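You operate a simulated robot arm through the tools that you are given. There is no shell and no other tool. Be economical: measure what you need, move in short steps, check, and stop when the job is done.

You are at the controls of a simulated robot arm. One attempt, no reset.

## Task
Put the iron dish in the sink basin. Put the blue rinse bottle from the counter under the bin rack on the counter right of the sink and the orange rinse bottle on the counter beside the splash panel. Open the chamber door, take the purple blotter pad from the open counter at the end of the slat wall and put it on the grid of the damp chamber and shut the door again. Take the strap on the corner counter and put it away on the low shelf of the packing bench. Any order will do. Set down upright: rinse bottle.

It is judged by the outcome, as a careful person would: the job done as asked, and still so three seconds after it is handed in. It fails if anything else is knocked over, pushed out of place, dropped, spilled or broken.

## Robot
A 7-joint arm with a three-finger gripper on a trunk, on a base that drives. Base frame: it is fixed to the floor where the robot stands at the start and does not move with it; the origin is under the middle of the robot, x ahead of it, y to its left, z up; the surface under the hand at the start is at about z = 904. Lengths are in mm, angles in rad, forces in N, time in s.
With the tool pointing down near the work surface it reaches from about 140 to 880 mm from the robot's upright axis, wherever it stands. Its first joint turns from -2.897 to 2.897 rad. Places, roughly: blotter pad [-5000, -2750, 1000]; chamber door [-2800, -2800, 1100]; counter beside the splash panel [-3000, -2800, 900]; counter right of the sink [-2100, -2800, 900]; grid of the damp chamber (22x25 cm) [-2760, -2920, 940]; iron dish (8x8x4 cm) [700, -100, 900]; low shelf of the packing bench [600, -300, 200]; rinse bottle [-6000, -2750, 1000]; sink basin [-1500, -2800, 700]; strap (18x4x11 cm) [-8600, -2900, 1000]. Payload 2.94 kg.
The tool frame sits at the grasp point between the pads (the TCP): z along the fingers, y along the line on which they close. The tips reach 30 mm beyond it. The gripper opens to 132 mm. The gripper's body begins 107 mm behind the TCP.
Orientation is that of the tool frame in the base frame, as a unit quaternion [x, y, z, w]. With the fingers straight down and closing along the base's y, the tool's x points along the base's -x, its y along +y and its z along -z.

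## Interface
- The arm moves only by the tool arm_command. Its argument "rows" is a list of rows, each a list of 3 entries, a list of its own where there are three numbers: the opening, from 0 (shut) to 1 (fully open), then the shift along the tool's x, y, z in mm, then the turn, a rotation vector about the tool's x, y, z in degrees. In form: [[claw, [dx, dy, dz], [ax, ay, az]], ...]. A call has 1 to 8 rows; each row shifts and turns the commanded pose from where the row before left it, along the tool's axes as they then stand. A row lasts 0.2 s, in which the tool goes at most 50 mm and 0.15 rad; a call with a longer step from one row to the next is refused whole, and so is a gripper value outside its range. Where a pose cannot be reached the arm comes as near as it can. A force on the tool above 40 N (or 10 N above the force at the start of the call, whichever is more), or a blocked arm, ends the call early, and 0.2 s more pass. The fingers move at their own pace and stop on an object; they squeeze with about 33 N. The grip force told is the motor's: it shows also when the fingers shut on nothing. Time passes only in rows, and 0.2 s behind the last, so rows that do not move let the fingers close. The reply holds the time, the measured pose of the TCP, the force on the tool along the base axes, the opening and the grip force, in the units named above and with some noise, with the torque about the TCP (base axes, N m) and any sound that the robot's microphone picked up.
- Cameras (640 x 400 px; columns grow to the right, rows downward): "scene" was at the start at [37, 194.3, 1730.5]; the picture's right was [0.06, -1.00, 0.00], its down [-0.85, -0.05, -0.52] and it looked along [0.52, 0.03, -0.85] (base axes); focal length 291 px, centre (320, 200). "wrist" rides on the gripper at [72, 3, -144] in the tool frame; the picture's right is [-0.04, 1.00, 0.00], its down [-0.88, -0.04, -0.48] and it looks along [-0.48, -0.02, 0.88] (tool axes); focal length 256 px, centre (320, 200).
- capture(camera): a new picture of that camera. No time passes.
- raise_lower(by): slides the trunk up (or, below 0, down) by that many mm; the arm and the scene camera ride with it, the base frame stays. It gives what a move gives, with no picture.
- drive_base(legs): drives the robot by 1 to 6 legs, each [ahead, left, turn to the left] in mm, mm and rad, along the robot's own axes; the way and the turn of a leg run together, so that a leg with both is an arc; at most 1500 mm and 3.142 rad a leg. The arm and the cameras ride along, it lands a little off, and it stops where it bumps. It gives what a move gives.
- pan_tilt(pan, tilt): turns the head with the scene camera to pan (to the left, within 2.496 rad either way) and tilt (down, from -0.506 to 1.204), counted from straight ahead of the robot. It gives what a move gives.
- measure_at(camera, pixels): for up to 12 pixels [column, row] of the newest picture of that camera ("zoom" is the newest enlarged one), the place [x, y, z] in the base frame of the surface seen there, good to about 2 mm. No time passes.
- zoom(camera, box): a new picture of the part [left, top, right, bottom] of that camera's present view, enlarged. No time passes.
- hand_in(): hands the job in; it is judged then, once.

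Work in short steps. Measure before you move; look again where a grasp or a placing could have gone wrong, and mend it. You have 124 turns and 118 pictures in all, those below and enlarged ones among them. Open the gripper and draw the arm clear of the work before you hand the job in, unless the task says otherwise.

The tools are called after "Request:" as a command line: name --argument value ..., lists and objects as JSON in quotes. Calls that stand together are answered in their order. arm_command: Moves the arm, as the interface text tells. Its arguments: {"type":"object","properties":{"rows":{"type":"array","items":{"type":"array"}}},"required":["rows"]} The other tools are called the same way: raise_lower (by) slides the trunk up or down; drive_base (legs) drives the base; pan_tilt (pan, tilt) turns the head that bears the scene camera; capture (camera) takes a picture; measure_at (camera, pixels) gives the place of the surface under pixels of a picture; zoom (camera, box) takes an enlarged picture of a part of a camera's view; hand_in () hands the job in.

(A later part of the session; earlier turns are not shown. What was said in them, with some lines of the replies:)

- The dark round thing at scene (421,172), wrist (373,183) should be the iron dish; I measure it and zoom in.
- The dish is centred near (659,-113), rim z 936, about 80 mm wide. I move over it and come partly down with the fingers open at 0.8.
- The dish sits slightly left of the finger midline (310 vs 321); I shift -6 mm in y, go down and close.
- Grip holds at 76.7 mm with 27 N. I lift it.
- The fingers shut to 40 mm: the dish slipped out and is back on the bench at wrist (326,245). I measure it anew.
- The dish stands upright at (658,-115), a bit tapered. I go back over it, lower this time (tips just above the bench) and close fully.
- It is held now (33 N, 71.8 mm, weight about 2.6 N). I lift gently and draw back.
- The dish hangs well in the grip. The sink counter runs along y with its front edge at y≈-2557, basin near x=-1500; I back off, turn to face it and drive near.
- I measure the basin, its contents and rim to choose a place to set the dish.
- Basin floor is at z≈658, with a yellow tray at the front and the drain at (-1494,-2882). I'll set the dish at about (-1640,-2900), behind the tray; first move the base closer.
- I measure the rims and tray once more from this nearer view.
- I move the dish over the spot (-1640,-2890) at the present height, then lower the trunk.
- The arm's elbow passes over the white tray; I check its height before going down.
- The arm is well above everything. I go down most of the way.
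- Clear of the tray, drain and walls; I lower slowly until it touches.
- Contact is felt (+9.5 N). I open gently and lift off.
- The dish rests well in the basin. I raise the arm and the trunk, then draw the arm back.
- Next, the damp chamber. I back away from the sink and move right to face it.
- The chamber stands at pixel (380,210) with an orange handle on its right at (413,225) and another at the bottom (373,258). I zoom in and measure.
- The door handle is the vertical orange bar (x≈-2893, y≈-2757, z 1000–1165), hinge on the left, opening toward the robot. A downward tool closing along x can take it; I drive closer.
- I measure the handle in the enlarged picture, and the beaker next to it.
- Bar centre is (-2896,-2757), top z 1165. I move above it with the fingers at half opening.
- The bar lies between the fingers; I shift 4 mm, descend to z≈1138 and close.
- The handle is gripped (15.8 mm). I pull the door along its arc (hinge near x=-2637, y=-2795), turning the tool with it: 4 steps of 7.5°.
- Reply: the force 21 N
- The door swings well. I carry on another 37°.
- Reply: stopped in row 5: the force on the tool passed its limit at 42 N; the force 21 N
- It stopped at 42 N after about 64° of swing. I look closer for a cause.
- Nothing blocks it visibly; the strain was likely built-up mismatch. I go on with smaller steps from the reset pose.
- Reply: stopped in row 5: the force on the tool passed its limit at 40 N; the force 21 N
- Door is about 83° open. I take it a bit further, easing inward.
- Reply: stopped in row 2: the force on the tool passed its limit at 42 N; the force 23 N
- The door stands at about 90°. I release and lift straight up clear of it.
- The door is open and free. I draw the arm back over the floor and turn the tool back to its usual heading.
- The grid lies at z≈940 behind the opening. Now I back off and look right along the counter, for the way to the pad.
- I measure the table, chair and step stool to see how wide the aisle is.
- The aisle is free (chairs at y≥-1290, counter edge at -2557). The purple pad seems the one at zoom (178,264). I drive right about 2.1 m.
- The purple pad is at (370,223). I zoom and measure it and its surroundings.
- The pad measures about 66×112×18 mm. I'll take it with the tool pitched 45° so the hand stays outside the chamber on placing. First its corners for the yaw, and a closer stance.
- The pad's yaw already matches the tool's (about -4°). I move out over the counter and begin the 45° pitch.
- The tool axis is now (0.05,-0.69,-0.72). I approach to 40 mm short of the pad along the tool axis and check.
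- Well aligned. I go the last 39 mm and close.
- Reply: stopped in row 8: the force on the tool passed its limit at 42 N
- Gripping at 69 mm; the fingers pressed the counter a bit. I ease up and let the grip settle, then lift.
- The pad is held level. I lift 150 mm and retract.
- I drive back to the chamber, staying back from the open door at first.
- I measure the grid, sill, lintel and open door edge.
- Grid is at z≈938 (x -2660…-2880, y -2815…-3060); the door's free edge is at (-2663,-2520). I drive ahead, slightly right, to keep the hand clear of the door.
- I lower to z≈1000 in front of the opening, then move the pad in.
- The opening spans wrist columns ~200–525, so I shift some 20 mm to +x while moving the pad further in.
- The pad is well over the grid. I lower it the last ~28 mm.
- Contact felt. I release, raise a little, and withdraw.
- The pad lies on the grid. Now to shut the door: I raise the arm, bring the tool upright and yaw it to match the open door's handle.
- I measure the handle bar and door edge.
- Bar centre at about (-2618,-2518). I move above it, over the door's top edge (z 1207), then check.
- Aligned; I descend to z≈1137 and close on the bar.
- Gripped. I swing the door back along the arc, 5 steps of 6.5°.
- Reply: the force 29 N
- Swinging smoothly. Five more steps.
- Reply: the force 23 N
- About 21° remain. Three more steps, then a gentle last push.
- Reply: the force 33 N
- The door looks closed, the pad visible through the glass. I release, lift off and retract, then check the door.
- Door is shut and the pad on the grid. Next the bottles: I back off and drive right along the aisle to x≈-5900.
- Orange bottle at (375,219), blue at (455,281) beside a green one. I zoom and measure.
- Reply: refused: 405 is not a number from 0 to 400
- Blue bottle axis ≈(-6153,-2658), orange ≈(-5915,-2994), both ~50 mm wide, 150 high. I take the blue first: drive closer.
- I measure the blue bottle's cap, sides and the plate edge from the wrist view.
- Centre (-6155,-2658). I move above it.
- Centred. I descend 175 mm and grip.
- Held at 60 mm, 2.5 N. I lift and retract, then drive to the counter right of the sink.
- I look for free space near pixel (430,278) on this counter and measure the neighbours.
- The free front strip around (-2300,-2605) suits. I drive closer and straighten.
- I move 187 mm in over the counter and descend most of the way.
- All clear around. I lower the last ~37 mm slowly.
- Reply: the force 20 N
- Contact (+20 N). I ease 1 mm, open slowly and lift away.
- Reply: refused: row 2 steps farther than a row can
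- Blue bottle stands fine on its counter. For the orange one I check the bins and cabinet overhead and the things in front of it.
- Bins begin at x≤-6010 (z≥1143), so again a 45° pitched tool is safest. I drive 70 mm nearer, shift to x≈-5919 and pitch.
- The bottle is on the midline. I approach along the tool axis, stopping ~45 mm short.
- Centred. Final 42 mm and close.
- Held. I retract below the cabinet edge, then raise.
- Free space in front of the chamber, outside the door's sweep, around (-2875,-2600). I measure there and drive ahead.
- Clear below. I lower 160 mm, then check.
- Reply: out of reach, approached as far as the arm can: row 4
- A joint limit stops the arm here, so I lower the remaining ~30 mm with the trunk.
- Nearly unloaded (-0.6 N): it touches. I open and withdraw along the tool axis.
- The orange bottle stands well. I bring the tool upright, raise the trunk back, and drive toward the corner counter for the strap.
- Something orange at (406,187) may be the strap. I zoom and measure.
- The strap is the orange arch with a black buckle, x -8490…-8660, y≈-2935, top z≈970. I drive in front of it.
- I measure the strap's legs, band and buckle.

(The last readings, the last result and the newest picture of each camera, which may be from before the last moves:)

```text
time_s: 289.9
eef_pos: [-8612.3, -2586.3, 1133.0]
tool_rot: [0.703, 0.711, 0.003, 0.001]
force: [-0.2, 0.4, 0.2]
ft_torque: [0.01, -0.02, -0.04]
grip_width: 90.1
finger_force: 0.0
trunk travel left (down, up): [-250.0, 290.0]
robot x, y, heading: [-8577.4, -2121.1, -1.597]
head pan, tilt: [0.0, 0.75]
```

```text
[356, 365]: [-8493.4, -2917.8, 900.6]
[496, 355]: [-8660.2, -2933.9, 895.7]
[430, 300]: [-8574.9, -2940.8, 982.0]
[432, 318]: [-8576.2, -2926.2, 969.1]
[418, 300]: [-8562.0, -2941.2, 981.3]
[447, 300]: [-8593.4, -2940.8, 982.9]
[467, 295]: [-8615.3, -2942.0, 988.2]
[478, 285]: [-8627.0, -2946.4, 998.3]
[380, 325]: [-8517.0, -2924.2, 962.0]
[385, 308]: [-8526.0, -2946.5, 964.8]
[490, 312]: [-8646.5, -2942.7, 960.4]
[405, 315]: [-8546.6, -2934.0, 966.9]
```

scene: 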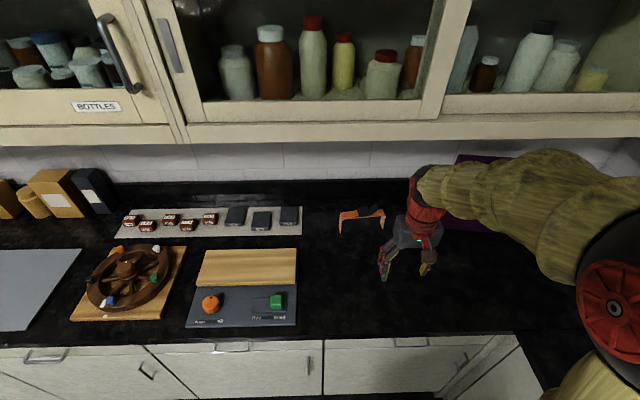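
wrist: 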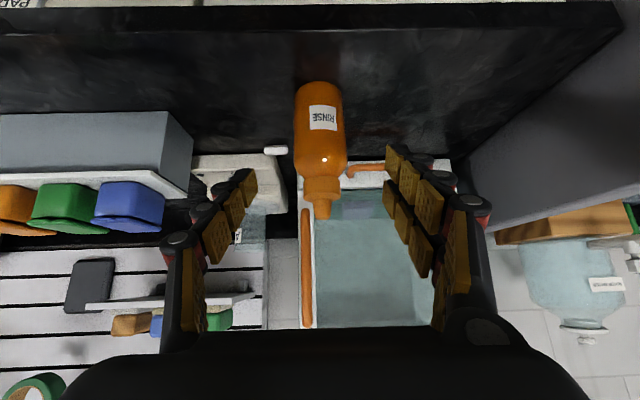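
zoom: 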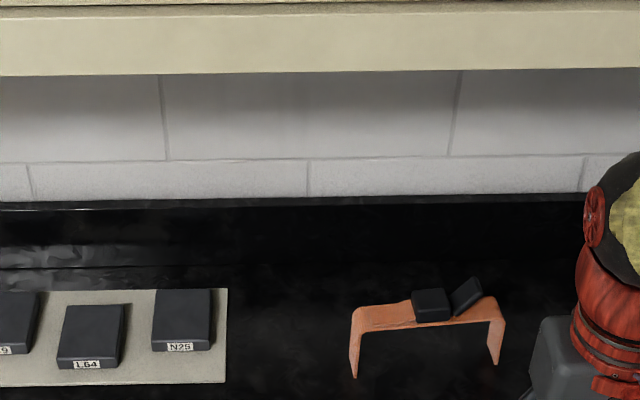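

Plan: turn the tool ~85° so the fingers close across the strap's width, come in low from its left end (clear of the overhead cabinet), and grip at the buckle. First the yaw.

Request:
arm_command --rows '[[0.75, [0, 0, 0], [0, 0, 8.5]], [0.75, [0, 0, 0], [0, 0, 8.5]], [0.75, [0, 0, 0], [0, 0, 8.5]], [0.75, [0, 0, 0], [0, 0, 8.5]], [0.75, [0, 0, 0], [0, 0, 8.5]], [0.75, [0, 0, 0], [0, 0, 8.5]], [0.75, [0, 0, 0], [0, 0, 8.5]], [0.75, [0, 0, 0], [0, 0, 8.5]]]'

Request:
arm_command --rows '[[0.75, [0, 0, 0], [0, 0, 8.5]], [0.75, [0, 0, 0], [0, 0, 8.5]], [0.75, [45, 4.4, 0], [0, 0, 0]], [0.75, [45, 4.4, 0], [0, 0, 0]], [0.75, [45, 4.4, 0], [0, 0, 0]], [0.75, [45, 4.4, 0], [0, 0, 0]]]'

Request:
raise_lower --by -155

Request:
capture --camera "scene"

```text
time_s: 291.7
eef_pos: [-8612.2, -2587.4, 1134.3]
tool_rot: [0.981, 0.195, 0.003, 0.0]
force: [-0.6, 0.1, 0.5]
ft_torque: [-0.01, -0.04, -0.01]
grip_width: 99.1
finger_force: 0.1
trunk travel left (down, up): [-250.0, 290.0]
robot x, y, heading: [-8581.8, -2113.1, -1.593]
head pan, tilt: [0.0, 0.75]
```

```text
time_s: 293.1
eef_pos: [-8431.8, -2585.3, 1135.7]
tool_rot: [0.999, 0.049, 0.003, -0.001]
force: [0.1, -0.4, 0.3]
ft_torque: [0.03, -0.02, 0.01]
grip_width: 98.8
finger_force: 0.0
trunk travel left (down, up): [-250.0, 290.0]
robot x, y, heading: [-8583.4, -2114.3, -1.599]
head pan, tilt: [0.0, 0.75]
```

```text
time_s: 294.9
eef_pos: [-8433.0, -2585.3, 980.0]
tool_rot: [0.999, 0.049, 0.003, -0.001]
force: [0.4, -0.3, -0.3]
ft_torque: [-0.01, 0.01, 0.0]
grip_width: 99.0
finger_force: 0.1
trunk travel left (down, up): [-96.0, 444.0]
robot x, y, heading: [-8578.1, -2119.4, -1.595]
head pan, tilt: [0.0, 0.75]
```

```text
27 pictures are left
```

scene: 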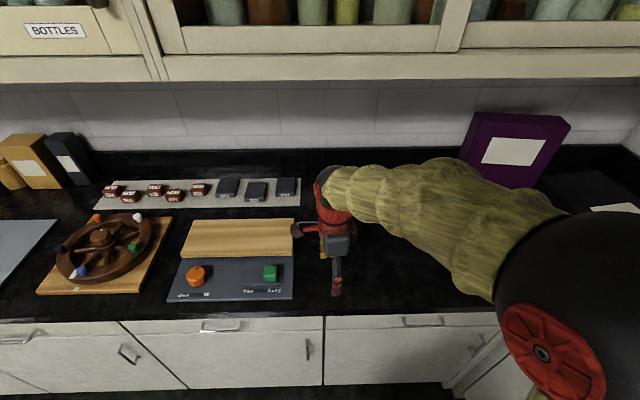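

Clear in front. I move in 355 mm toward the wall at this height, left of the strap.

Request:
arm_command --rows '[[0.75, [-4.35, 44.2, 0], [0, 0, 0]], [0.75, [-4.35, 44.2, 0], [0, 0, 0]], [0.75, [-4.35, 44.2, 0], [0, 0, 0]], [0.75, [-4.35, 44.2, 0], [0, 0, 0]], [0.75, [-4.35, 44.2, 0], [0, 0, 0]], [0.75, [-4.35, 44.2, 0], [0, 0, 0]]]'

Request:
capture --camera "scene"

Request:
capture --camera "wrist"

Request:
measure_at --camera "scene" --pixels '[[340, 120], [400, 150], [330, 85], [450, 160], [350, 65]]'

```text
time_s: 296.3
eef_pos: [-8433.7, -2851.8, 979.9]
tool_rot: [0.999, 0.049, 0.003, -0.001]
force: [-0.4, 0.3, -0.3]
ft_torque: [0.0, -0.01, -0.02]
grip_width: 98.9
finger_force: 0.1
trunk travel left (down, up): [-96.0, 444.0]
robot x, y, heading: [-8580.8, -2119.6, -1.598]
head pan, tilt: [0.0, 0.75]
```

```text
26 pictures are left
```

scene: 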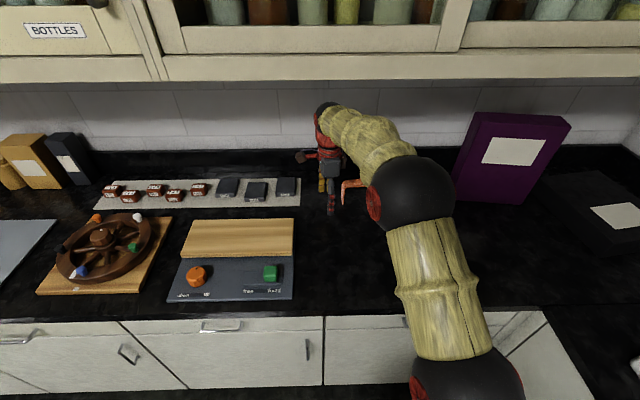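

```text
25 pictures are left
```

wrist: 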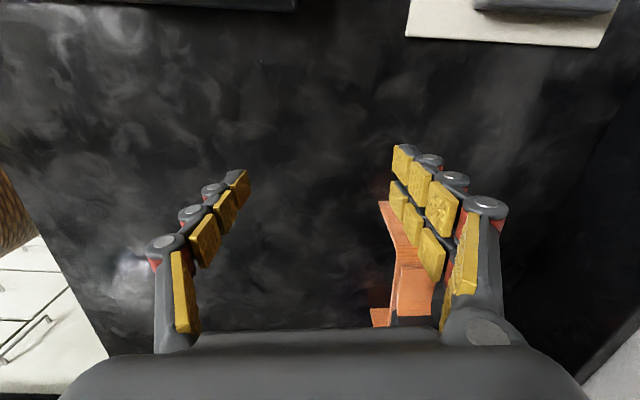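

```text
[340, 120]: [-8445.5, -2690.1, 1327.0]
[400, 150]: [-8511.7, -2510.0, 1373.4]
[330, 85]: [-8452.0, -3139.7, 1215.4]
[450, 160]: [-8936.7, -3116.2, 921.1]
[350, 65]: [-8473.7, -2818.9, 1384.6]
```

Margins are fine (cabinet bottom z≈1380, forearm 1327). I move the last 88 mm so the fingers straddle the strap's line.

Request:
arm_command --rows '[[0.75, [-4.3, 44, 0], [0, 0, 0]], [0.75, [-4.3, 44, 0], [0, 0, 0]], [0.75, [0, 0, 0], [0, 0, 0]]]'

Request:
capture --camera "wrist"

Request:
measure_at --camera "wrist" --pixels '[[300, 230], [320, 230], [340, 230], [320, 260], [320, 290], [295, 280], [345, 280]]'

```text
time_s: 297.1
eef_pos: [-8431.7, -2936.8, 977.7]
tool_rot: [0.999, 0.049, 0.002, -0.001]
force: [0.1, -0.8, -0.3]
ft_torque: [0.05, 0.01, 0.01]
grip_width: 99.3
finger_force: 0.1
trunk travel left (down, up): [-96.0, 444.0]
robot x, y, heading: [-8583.0, -2114.1, -1.594]
head pan, tilt: [0.0, 0.75]
```

```text
24 pictures are left
```

wrist: 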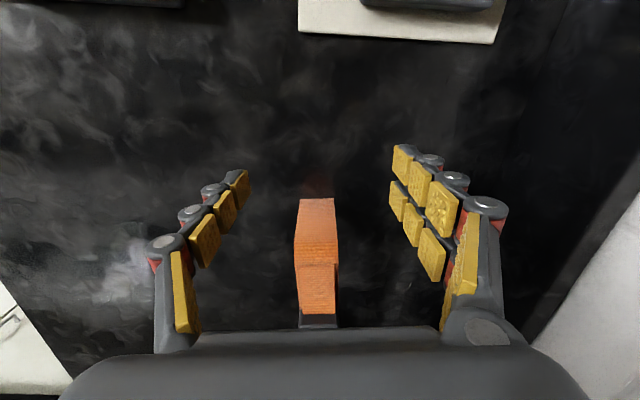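

```text
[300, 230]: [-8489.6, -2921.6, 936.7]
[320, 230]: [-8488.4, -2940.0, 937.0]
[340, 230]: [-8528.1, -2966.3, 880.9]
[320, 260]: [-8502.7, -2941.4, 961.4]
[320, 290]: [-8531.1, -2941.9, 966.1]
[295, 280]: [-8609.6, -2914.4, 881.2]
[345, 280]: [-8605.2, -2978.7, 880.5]
```

The strap runs centred between the fingers. I slide along it to the buckle at x≈-8577 and close.

Request:
arm_command --rows '[[0.75, [-36, -1.8, 0], [0, 0, 0]], [0.75, [-36, -1.8, 0], [0, 0, 0]], [0.75, [-36, -1.8, 0], [0, 0, 0]], [0.75, [-36, -1.8, 0], [0, 0, 0]], [0.5, [0, 0, 0], [0, 0, 0]], [0.3, [0, 0, 0], [0, 0, 0]], [0.0, [0, 0, 0], [0, 0, 0]], [0.0, [0, 0, 0], [0, 0, 0]]]'

Request:
arm_command --rows '[[0, [0, 0, 0], [0, 0, 0]], [0, [0, 0, 0], [0, 0, 0]]]'

Request:
capture --camera "wrist"

```text
time_s: 298.9
eef_pos: [-8575.2, -2945.5, 978.6]
tool_rot: [0.999, 0.049, 0.002, -0.001]
force: [-0.9, -0.2, 0.0]
ft_torque: [0.04, 0.01, -0.01]
grip_width: 35.7
finger_force: 3.5
trunk travel left (down, up): [-96.0, 444.0]
robot x, y, heading: [-8580.2, -2117.4, -1.594]
head pan, tilt: [0.0, 0.75]
```

```text
time_s: 299.5
eef_pos: [-8573.5, -2945.1, 978.6]
tool_rot: [0.999, 0.049, 0.002, -0.002]
force: [-0.8, 0.0, 0.6]
ft_torque: [-0.02, -0.01, -0.04]
grip_width: 35.0
finger_force: 33.0
trunk travel left (down, up): [-96.0, 444.0]
robot x, y, heading: [-8582.5, -2116.9, -1.595]
head pan, tilt: [0.0, 0.75]
```

```text
23 pictures are left
```

wrist: 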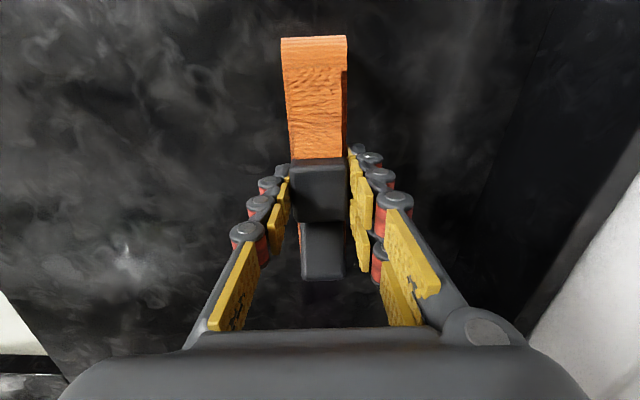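

Gripped at the buckle (35 mm, 33 N). I lift 15 mm, then draw it out from under the cabinet.

Request:
arm_command --rows '[[0, [0, 0, -5], [0, 0, 0]], [0, [0, 0, -10], [0, 0, 0]], [0, [0, 0, -5], [0, 0, 0]], [0, [2, -25, 0], [0, 0, 0]], [0, [4, -40, 0], [0, 0, 0]], [0, [4, -40, 0], [0, 0, 0]], [0, [4, -40, 0], [0, 0, 0]], [0, [4, -40, 0], [0, 0, 0]]]'

Request:
capture --camera "wrist"

Request:
raise_lower --by 155

```text
time_s: 301.3
eef_pos: [-8574.9, -2760.5, 1001.6]
tool_rot: [0.999, 0.048, 0.002, -0.002]
force: [-0.5, -0.2, -0.9]
ft_torque: [0.0, -0.01, 0.03]
grip_width: 34.9
finger_force: 33.0
trunk travel left (down, up): [-96.0, 444.0]
robot x, y, heading: [-8580.0, -2119.4, -1.593]
head pan, tilt: [0.0, 0.75]
```

```text
22 pictures are left
```

wrist: 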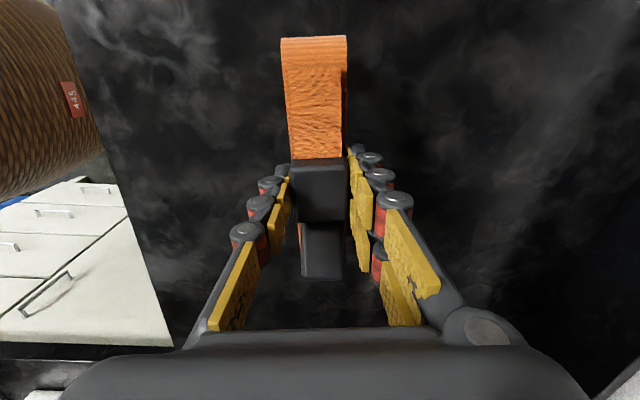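

```text
time_s: 303.1
eef_pos: [-8574.4, -2760.8, 1157.2]
tool_rot: [0.999, 0.049, 0.002, -0.002]
force: [0.2, -0.5, -1.4]
ft_torque: [0.05, -0.02, 0.0]
grip_width: 34.5
finger_force: 33.4
trunk travel left (down, up): [-250.0, 290.0]
robot x, y, heading: [-8579.9, -2117.2, -1.594]
head pan, tilt: [0.0, 0.75]
```

Strap held well. I tuck the arm in further and begin the drive back along the aisle.

Request:
arm_command --rows '[[0, [4, -40, 0], [0, 0, 0]], [0, [4, -40, 0], [0, 0, 0]], [0, [4, -40, 0], [0, 0, 0]], [0, [4, -40, 0], [0, 0, 0]], [0, [4, -40, 0], [0, 0, 0]], [0, [0, 0, 0], [0, 0, 0]]]'

Request:
drive_base --legs '[[-230, 0, 0.02], [0, 1400, 0], [0, 1400, 0], [0, 1400, 0]]'

```text
time_s: 304.5
eef_pos: [-8577.5, -2561.9, 1159.9]
tool_rot: [0.999, 0.048, 0.003, -0.001]
force: [1.1, -0.6, 0.3]
ft_torque: [-0.02, -0.03, -0.03]
grip_width: 34.7
finger_force: 32.6
trunk travel left (down, up): [-250.0, 290.0]
robot x, y, heading: [-8578.3, -2114.4, -1.594]
head pan, tilt: [0.0, 0.75]
```

```text
time_s: 326.4
eef_pos: [-4286.1, -2342.3, 1157.6]
tool_rot: [0.998, 0.06, 0.002, -0.002]
force: [-0.4, 0.1, -1.4]
ft_torque: [-0.02, 0.02, 0.02]
grip_width: 34.8
finger_force: 32.6
trunk travel left (down, up): [-250.0, 290.0]
robot x, y, heading: [-4297.1, -1898.8, -1.576]
head pan, tilt: [0.0, 0.75]
```

On track. I continue to x≈-1300, turn to face the bench, and move over in front of it.

Request:
drive_base --legs '[[0, 1500, 0], [0, 1500, 0], [0, 0, 1.576], [0, 1500, 0]]'

Request:
raise_lower --by -250

Request:
pan_tilt --pan 0.0 --tilt 0.45

Request:
capture --camera "scene"

```text
time_s: 351.5
eef_pos: [-859.3, -292.8, 1157.2]
tool_rot: [0.662, 0.749, 0.001, -0.003]
force: [0.3, 0.0, -0.8]
ft_torque: [0.01, -0.02, 0.0]
grip_width: 34.7
finger_force: 33.0
trunk travel left (down, up): [-250.0, 290.0]
robot x, y, heading: [-1304.9, -306.4, -0.004]
head pan, tilt: [0.0, 0.75]
```

```text
time_s: 354.1
eef_pos: [-857.9, -293.0, 909.5]
tool_rot: [0.663, 0.749, 0.001, -0.002]
force: [-0.4, 0.5, -1.1]
ft_torque: [-0.02, -0.04, 0.0]
grip_width: 34.7
finger_force: 32.6
trunk travel left (down, up): [-1.0, 540.0]
robot x, y, heading: [-1300.9, -304.9, -0.002]
head pan, tilt: [0.0, 0.75]
```

```text
time_s: 354.9
eef_pos: [-858.3, -292.4, 908.3]
tool_rot: [0.663, 0.749, 0.001, -0.002]
force: [-0.8, 1.2, -1.2]
ft_torque: [-0.01, 0.02, 0.01]
grip_width: 34.7
finger_force: 33.2
trunk travel left (down, up): [-1.0, 540.0]
robot x, y, heading: [-1301.9, -305.2, 0.003]
head pan, tilt: [0.0, 0.45]
```

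```text
21 pictures are left
```

scene: 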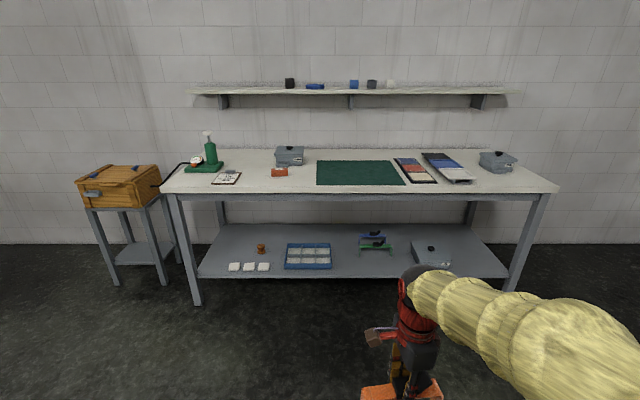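

The low shelf is in view. I measure its extent, the objects on it and the bench edge.

Request:
measure_at --camera "scene" --pixels '[[345, 265], [345, 245], [345, 272], [345, 230], [332, 262], [358, 255], [390, 262], [412, 262], [350, 195], [282, 245], [350, 203], [375, 250]]'

Request:
zoom --camera "scene" --box '[180, 185, 460, 310]'

```text
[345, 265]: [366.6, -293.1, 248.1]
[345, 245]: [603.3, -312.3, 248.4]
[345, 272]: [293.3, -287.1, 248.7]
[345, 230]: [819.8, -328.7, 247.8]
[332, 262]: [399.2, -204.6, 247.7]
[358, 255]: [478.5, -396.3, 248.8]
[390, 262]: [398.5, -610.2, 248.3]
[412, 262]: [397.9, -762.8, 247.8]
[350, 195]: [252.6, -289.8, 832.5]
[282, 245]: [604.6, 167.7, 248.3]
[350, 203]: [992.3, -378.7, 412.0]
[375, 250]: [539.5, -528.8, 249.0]
```

```text
2.29 times, centred on (320, 248) of scene
```

zoom: 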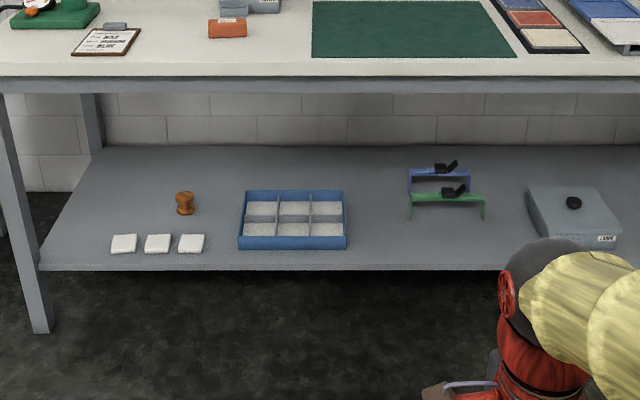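

Blue and green straps already lie there; free spot at about (385,-370) in front of them. Shelf z 248, bench edge at x≈252, underside z≈830. I'll extend the arm low out here in the open, then drive it in beneath the bench.

Request:
arm_command --rows '[[0, [-5, 40, 0], [0, 0, 0]], [0, [-5, 40, 0], [0, 0, 0]], [0, [-5, 40, 0], [0, 0, 0]], [0, [-5, 40, 0], [0, 0, 0]], [0, [-5, 40, 0], [0, 0, 0]], [0, [-5, 40, 0], [0, 0, 0]], [0, [-5, 40, 0], [0, 0, 0]], [0, [0, 0, 45], [0, 0, 0]]]'

Request:
arm_command --rows '[[0, [0, 0, 45], [0, 0, 0]], [0, [0, 0, 45], [0, 0, 0]], [0, [0, 0, 45], [0, 0, 0]], [0, [0, 0, 45], [0, 0, 0]], [0, [0, 0, 45], [0, 0, 0]], [0, [0, 0, 45], [0, 0, 0]]]'

Request:
arm_command --rows '[[0, [0, 0, 45], [0, 0, 0]], [0, [0, 0, 45], [0, 0, 0]], [0, [0, 0, 45], [0, 0, 0]], [0, [0, 0, 40], [0, 0, 0]], [0, [0, 0, 0], [0, 0, 0]]]'

Request:
capture --camera "scene"

```text
time_s: 356.6
eef_pos: [-577.2, -294.6, 863.4]
tool_rot: [0.663, 0.749, 0.001, -0.001]
force: [-1.0, 0.7, 0.0]
ft_torque: [0.0, 0.02, -0.01]
grip_width: 34.9
finger_force: 33.1
trunk travel left (down, up): [-1.0, 540.0]
robot x, y, heading: [-1299.4, -307.4, -0.003]
head pan, tilt: [0.0, 0.45]
```

```text
time_s: 358.1
eef_pos: [-579.9, -291.9, 592.7]
tool_rot: [0.663, 0.749, 0.002, -0.003]
force: [1.0, 0.0, 0.3]
ft_torque: [0.04, 0.01, -0.03]
grip_width: 34.8
finger_force: 33.3
trunk travel left (down, up): [-1.0, 540.0]
robot x, y, heading: [-1306.0, -300.4, -0.002]
head pan, tilt: [0.0, 0.45]
```

```text
time_s: 359.2
eef_pos: [-577.1, -289.7, 417.0]
tool_rot: [0.663, 0.749, 0.001, -0.002]
force: [-1.1, -0.7, -0.5]
ft_torque: [-0.01, 0.0, 0.03]
grip_width: 35.0
finger_force: 32.5
trunk travel left (down, up): [-1.0, 540.0]
robot x, y, heading: [-1304.0, -305.5, -0.005]
head pan, tilt: [0.0, 0.45]
```

```text
19 pictures are left
```

scene: 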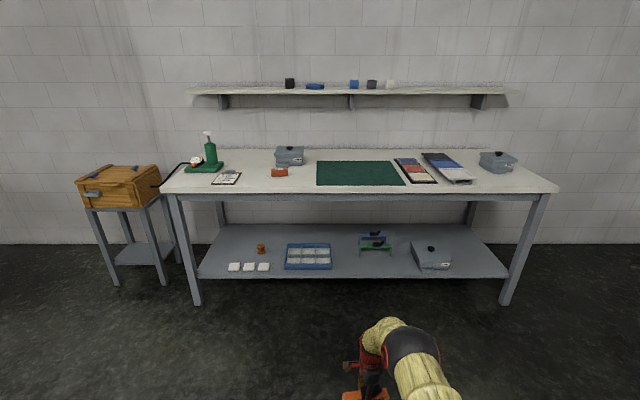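

Reach is fine. I check the arm's heights before driving under.

Request:
measure_at --camera "scene" --pixels '[[385, 322], [370, 345], [405, 328], [412, 345], [425, 375], [440, 395], [375, 385]]'

Request:
pan_tilt --pan 0.0 --tilt 0.65

Request:
capture --camera "scene"

```text
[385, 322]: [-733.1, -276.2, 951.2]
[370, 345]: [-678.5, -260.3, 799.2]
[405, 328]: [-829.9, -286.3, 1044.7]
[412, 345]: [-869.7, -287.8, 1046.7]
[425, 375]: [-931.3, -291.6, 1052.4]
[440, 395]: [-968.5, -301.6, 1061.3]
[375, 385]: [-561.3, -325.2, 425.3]
```

```text
time_s: 360.0
eef_pos: [-577.2, -289.4, 417.7]
tool_rot: [0.663, 0.749, 0.001, -0.002]
force: [0.4, 0.1, -0.8]
ft_torque: [0.01, -0.01, 0.02]
grip_width: 34.8
finger_force: 33.2
trunk travel left (down, up): [-1.0, 540.0]
robot x, y, heading: [-1304.3, -303.4, -0.002]
head pan, tilt: [0.0, 0.649]
```

```text
18 pictures are left
```

scene: 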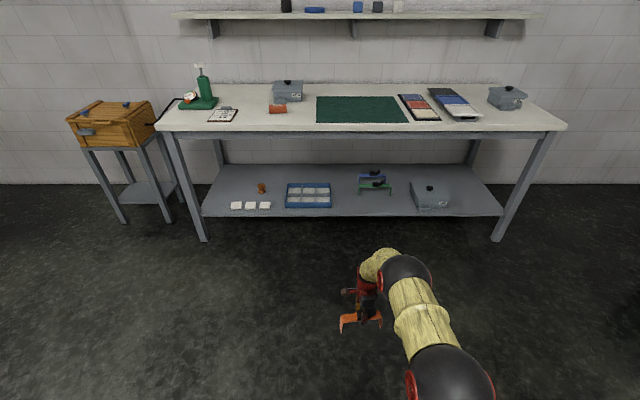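

The forearm rises steeply behind the wrist (z≈800 at 100 mm back), so I extend 90 mm more to flatten it and re-measure.

Request:
arm_command --rows '[[0, [-4, 33, 0], [0, 0, 0]], [0, [-4, 33, 0], [0, 0, 0]], [0, [-4, 33, 0], [0, 0, 0]], [0, [0, 0, 20], [0, 0, 0]], [0, [0, 0, 0], [0, 0, 0]]]'

Request:
zoom --camera "scene" --box '[300, 220, 480, 380]'

Request:
measure_at --camera "zoom" --pixels '[[250, 120], [270, 110], [300, 115], [320, 130], [350, 150], [400, 180], [240, 140], [430, 230]]'

```text
time_s: 361.2
eef_pos: [-475.0, -288.2, 397.0]
tool_rot: [0.663, 0.749, 0.002, -0.002]
force: [-0.7, -0.1, -1.4]
ft_torque: [-0.01, 0.0, 0.01]
grip_width: 34.8
finger_force: 33.0
trunk travel left (down, up): [-1.0, 540.0]
robot x, y, heading: [-1298.8, -311.3, 0.002]
head pan, tilt: [0.0, 0.649]
```

```text
2.50 times, centred on (390, 300) of scene
```

zoom: 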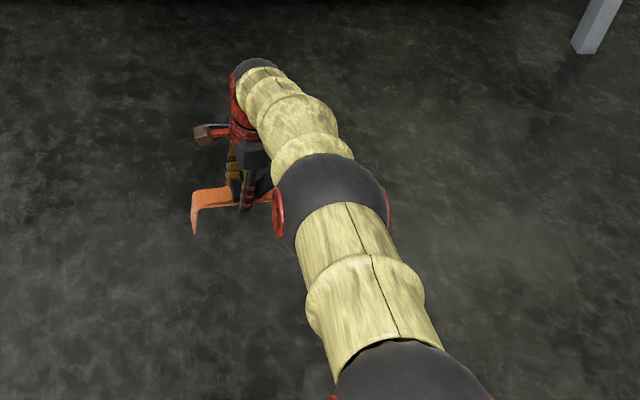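

```text
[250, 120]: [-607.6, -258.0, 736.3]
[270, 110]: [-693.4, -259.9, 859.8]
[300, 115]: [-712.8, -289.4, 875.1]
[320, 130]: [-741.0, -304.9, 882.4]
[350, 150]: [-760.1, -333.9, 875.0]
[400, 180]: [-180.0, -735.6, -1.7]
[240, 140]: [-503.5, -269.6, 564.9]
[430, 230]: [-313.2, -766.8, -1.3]
```

Now the forearm is at z≈690–740 at the bench edge's place, well below 830. I drive in, first 560 mm.

Request:
drive_base --legs '[[560, -40, 0]]'

Request:
capture --camera "scene"

```text
time_s: 364.3
eef_pos: [70.5, -335.3, 398.0]
tool_rot: [0.665, 0.747, 0.002, -0.003]
force: [0.1, 0.6, -0.8]
ft_torque: [0.0, -0.03, 0.0]
grip_width: 34.9
finger_force: 33.1
trunk travel left (down, up): [-1.0, 540.0]
robot x, y, heading: [-755.0, -349.3, -0.009]
head pan, tilt: [0.0, 0.649]
```

```text
16 pictures are left
```

scene: 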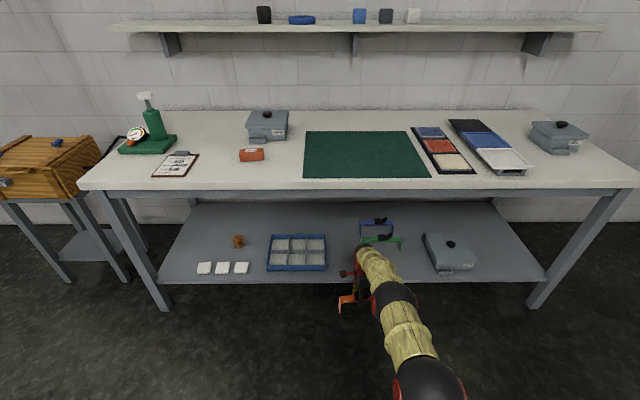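

I measure tray edge, green strap and bench edge once more, then decide the last drive.

Request:
measure_at --camera "scene" --pixels '[[326, 268], [326, 240], [363, 240], [372, 238], [340, 275], [340, 190], [340, 200], [345, 255]]'

```text
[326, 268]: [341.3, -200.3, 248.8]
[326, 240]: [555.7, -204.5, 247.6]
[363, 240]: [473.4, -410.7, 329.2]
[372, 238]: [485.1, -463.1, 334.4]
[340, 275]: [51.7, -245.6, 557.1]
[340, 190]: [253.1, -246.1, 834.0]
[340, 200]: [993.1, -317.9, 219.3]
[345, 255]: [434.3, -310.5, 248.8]
```

Clear. Driving the last 285 mm.

Request:
drive_base --legs '[[285, 0, 0]]'

Request:
capture --camera "wrist"

Request:
capture --camera "scene"

```text
time_s: 366.3
eef_pos: [356.9, -340.6, 398.0]
tool_rot: [0.666, 0.746, 0.001, -0.003]
force: [-0.6, 0.0, -0.7]
ft_torque: [-0.02, 0.04, -0.02]
grip_width: 34.7
finger_force: 33.3
trunk travel left (down, up): [-1.0, 540.0]
robot x, y, heading: [-469.3, -350.8, -0.01]
head pan, tilt: [0.0, 0.649]
```

```text
15 pictures are left
```

wrist: 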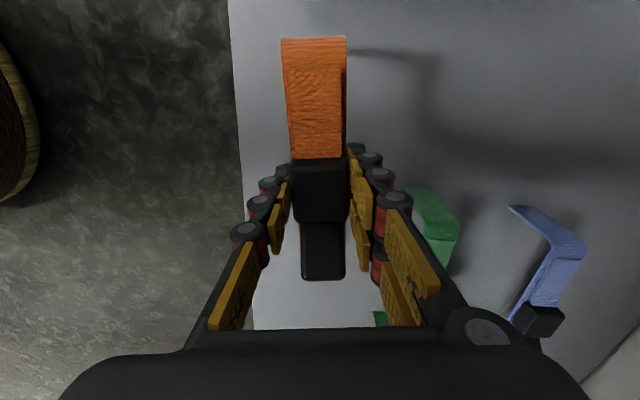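

```text
14 pictures are left
```

scene: 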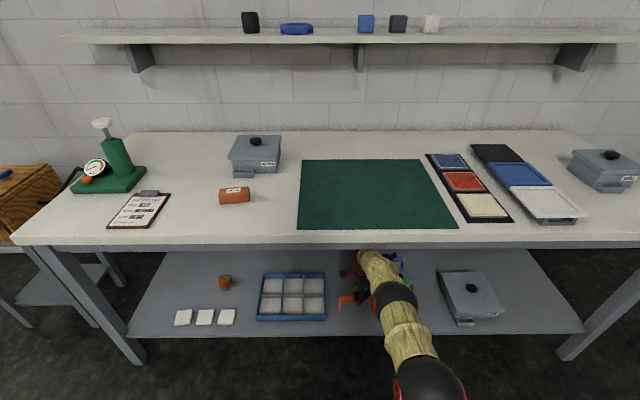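

Placed over the shelf. I lower 48 mm gradually.

Request:
arm_command --rows '[[0, [0, 0, 15], [0, 0, 0]], [0, [0, 0, 15], [0, 0, 0]], [0, [0, 0, 9], [0, 0, 0]], [0, [0, 0, 4], [0, 0, 0]], [0, [0, 0, 2], [0, 0, 0]], [0, [0, 0, 0], [0, 0, 0]]]'

```text
time_s: 367.7
eef_pos: [360.1, -340.7, 352.3]
tool_rot: [0.666, 0.746, 0.0, -0.003]
force: [1.5, -0.1, -0.8]
ft_torque: [0.02, 0.0, 0.04]
grip_width: 35.1
finger_force: 33.0
trunk travel left (down, up): [-1.0, 540.0]
robot x, y, heading: [-469.1, -353.3, -0.009]
head pan, tilt: [0.0, 0.649]
```

Request:
arm_command --rows '[[0, [0, 0, 2], [0, 0, 0]], [0, [0, 0, 2], [0, 0, 0]], [0, [0, 0, 0], [0, 0, 0]]]'

```text
time_s: 368.5
eef_pos: [358.9, -339.6, 347.7]
tool_rot: [0.666, 0.746, 0.002, -0.002]
force: [-0.3, -0.1, 1.6]
ft_torque: [-0.24, -0.03, -0.04]
grip_width: 34.6
finger_force: 32.4
trunk travel left (down, up): [-1.0, 540.0]
robot x, y, heading: [-467.3, -349.8, -0.007]
head pan, tilt: [0.0, 0.649]
```

Contact. I open and lift 65 mm, then look.

Request:
arm_command --rows '[[0.4, [0, 0, 0], [0, 0, 0]], [0.6, [0, 0, 0], [0, 0, 0]], [0.6, [0, 0, 0], [0, 0, 0]], [0.6, [0, 0, -15], [0, 0, 0]], [0.6, [0, 0, -25], [0, 0, 0]], [0.6, [0, 0, -27], [0, 0, 0]], [0.6, [0, 0, 0], [0, 0, 0]]]'

Request:
capture --camera "wrist"

```text
time_s: 370.1
eef_pos: [348.7, -340.7, 398.7]
tool_rot: [0.666, 0.746, -0.006, -0.01]
force: [-0.2, -0.2, 0.3]
ft_torque: [0.01, 0.03, 0.02]
grip_width: 79.4
finger_force: 0.0
trunk travel left (down, up): [-1.0, 540.0]
robot x, y, heading: [-473.4, -346.6, -0.008]
head pan, tilt: [0.0, 0.649]
```

```text
13 pictures are left
```

wrist: 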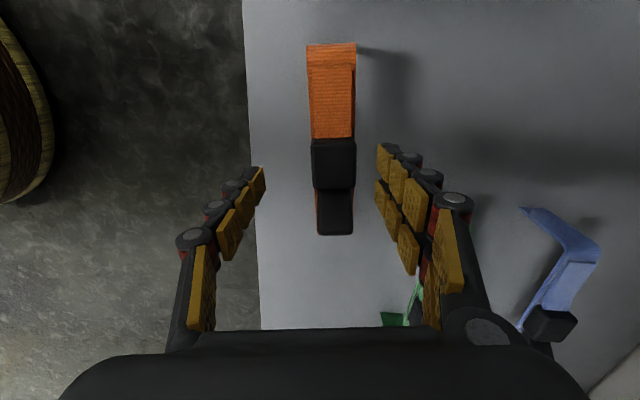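

The strap stands on the shelf. The lift came out short (z 399, slight tilt), so I view the arm against the bench edge before going on.

Request:
zoom --camera "scene" --box '[300, 220, 460, 340]'

Request:
measure_at --camera "zoom" --pixels '[[250, 110], [290, 130], [320, 150], [350, 240], [330, 130], [300, 180], [280, 105], [310, 92]]'

```text
3.33 times, centred on (380, 280) of scene
```

zoom: 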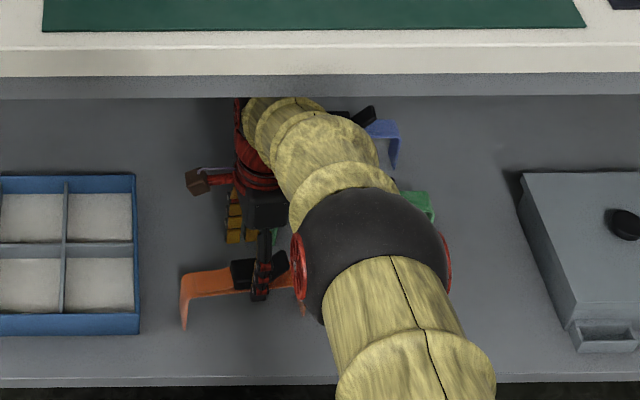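

```text
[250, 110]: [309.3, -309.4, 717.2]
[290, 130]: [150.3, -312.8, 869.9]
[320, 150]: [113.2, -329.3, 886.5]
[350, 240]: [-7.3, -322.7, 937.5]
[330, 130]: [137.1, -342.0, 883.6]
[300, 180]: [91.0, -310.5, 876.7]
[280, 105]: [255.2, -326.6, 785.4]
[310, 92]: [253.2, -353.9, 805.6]
```

The forearm lightly meets the apron's lower edge, which held the lift. Fingertips (z≈369) are above the buckle (352), and backing away frees the arm since it slopes down toward the wrist. I ease 6 mm and back out.

Request:
arm_command --rows '[[0.6, [0, 0, 6], [0, 0, 0]], [0.6, [0, 0, 0], [0, 0, 0]]]'

Request:
drive_base --legs '[[-60, 0, 0]]'

Request:
capture --camera "wrist"

```text
time_s: 370.7
eef_pos: [352.4, -340.3, 399.7]
tool_rot: [0.667, 0.745, -0.004, -0.007]
force: [0.5, -0.6, 0.1]
ft_torque: [-0.03, -0.01, 0.01]
grip_width: 79.3
finger_force: 0.1
trunk travel left (down, up): [-1.0, 540.0]
robot x, y, heading: [-471.7, -347.3, -0.008]
head pan, tilt: [0.0, 0.649]
```

```text
time_s: 371.7
eef_pos: [299.7, -338.8, 409.5]
tool_rot: [0.666, 0.746, 0.002, -0.002]
force: [0.8, -0.6, -1.2]
ft_torque: [0.02, 0.03, 0.03]
grip_width: 79.1
finger_force: 0.0
trunk travel left (down, up): [-1.0, 540.0]
robot x, y, heading: [-529.0, -350.7, -0.013]
head pan, tilt: [0.0, 0.649]
```

```text
11 pictures are left
```

wrist: 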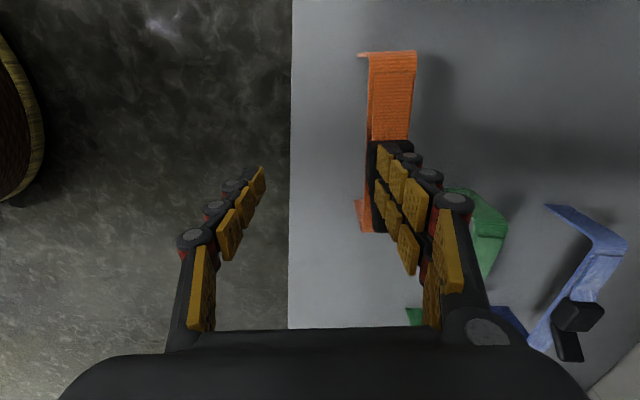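

Free now and above the strap, which has not moved. I back out fully, then check the shelf.

Request:
drive_base --legs '[[-100, 0, 0], [-600, 0, 0]]'

Request:
capture --camera "scene"

Request:
zoom --camera "scene" --box '[190, 100, 510, 260]'

```text
time_s: 375.8
eef_pos: [-401.1, -336.9, 408.6]
tool_rot: [0.67, 0.743, 0.002, -0.002]
force: [0.3, -0.1, -0.8]
ft_torque: [0.02, 0.01, 0.0]
grip_width: 79.2
finger_force: 0.1
trunk travel left (down, up): [-1.0, 540.0]
robot x, y, heading: [-1225.6, -339.4, -0.017]
head pan, tilt: [0.0, 0.649]
```

```text
10 pictures are left
```

scene: 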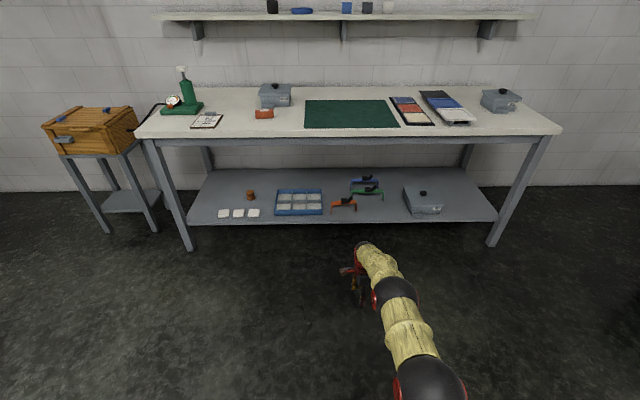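

```text
2.00 times, centred on (350, 180) of scene
```

zoom: 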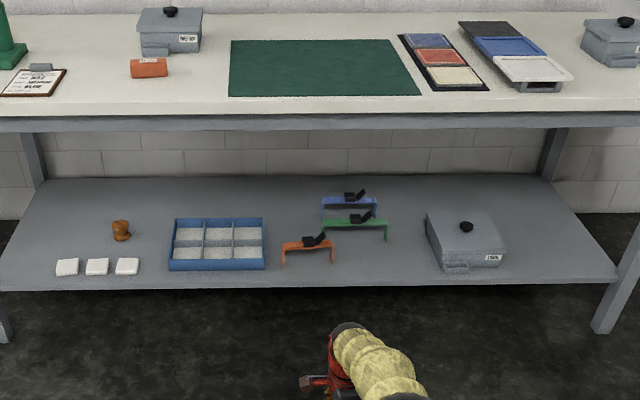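

The strap stands on the low shelf, nothing else moved. One last look toward the sink and chamber to verify the rest.

Request:
pan_tilt --pan -2.1 --tilt 0.3

Request:
zoom --camera "scene" --box '[160, 100, 480, 300]'

```text
time_s: 377.8
eef_pos: [-400.5, -338.0, 409.7]
tool_rot: [0.67, 0.743, 0.001, -0.001]
force: [0.3, 0.4, 0.3]
ft_torque: [-0.01, 0.02, -0.03]
grip_width: 79.4
finger_force: 0.0
trunk travel left (down, up): [-1.0, 540.0]
robot x, y, heading: [-1229.1, -337.8, -0.018]
head pan, tilt: [-2.1, 0.3]
```

```text
2.00 times, centred on (320, 200) of scene
```

zoom: 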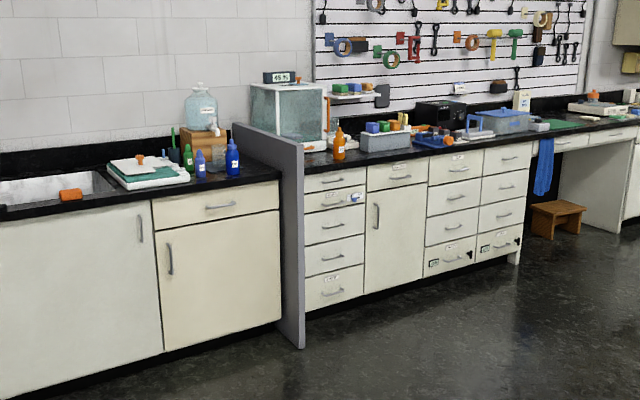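

Both rinse bottles stand upright in their places, the chamber is shut, the gripper is open and the arm is clear. I hand in.

Request:
hand_in

```text
The job is handed in.
```

All five parts of the job are done and handed in:
- **Iron dish:** it is in the sink basin. It slipped from the first grip and stayed upright on the bench; the second grip held.
- **Blue rinse bottle:** it stands upright on the counter right of the sink.
- **Orange rinse bottle:** it stands upright on the counter on the chamber side of the splash panel, about 35 cm from the panel and clear of the door's swing.
- **Purple blotter pad:** it is on the grid of the damp chamber, and the door is shut.
- **Strap:** it is on the low shelf of the packing bench. The forearm lightly touched the bench's front edge on the way out, and nothing there moved.
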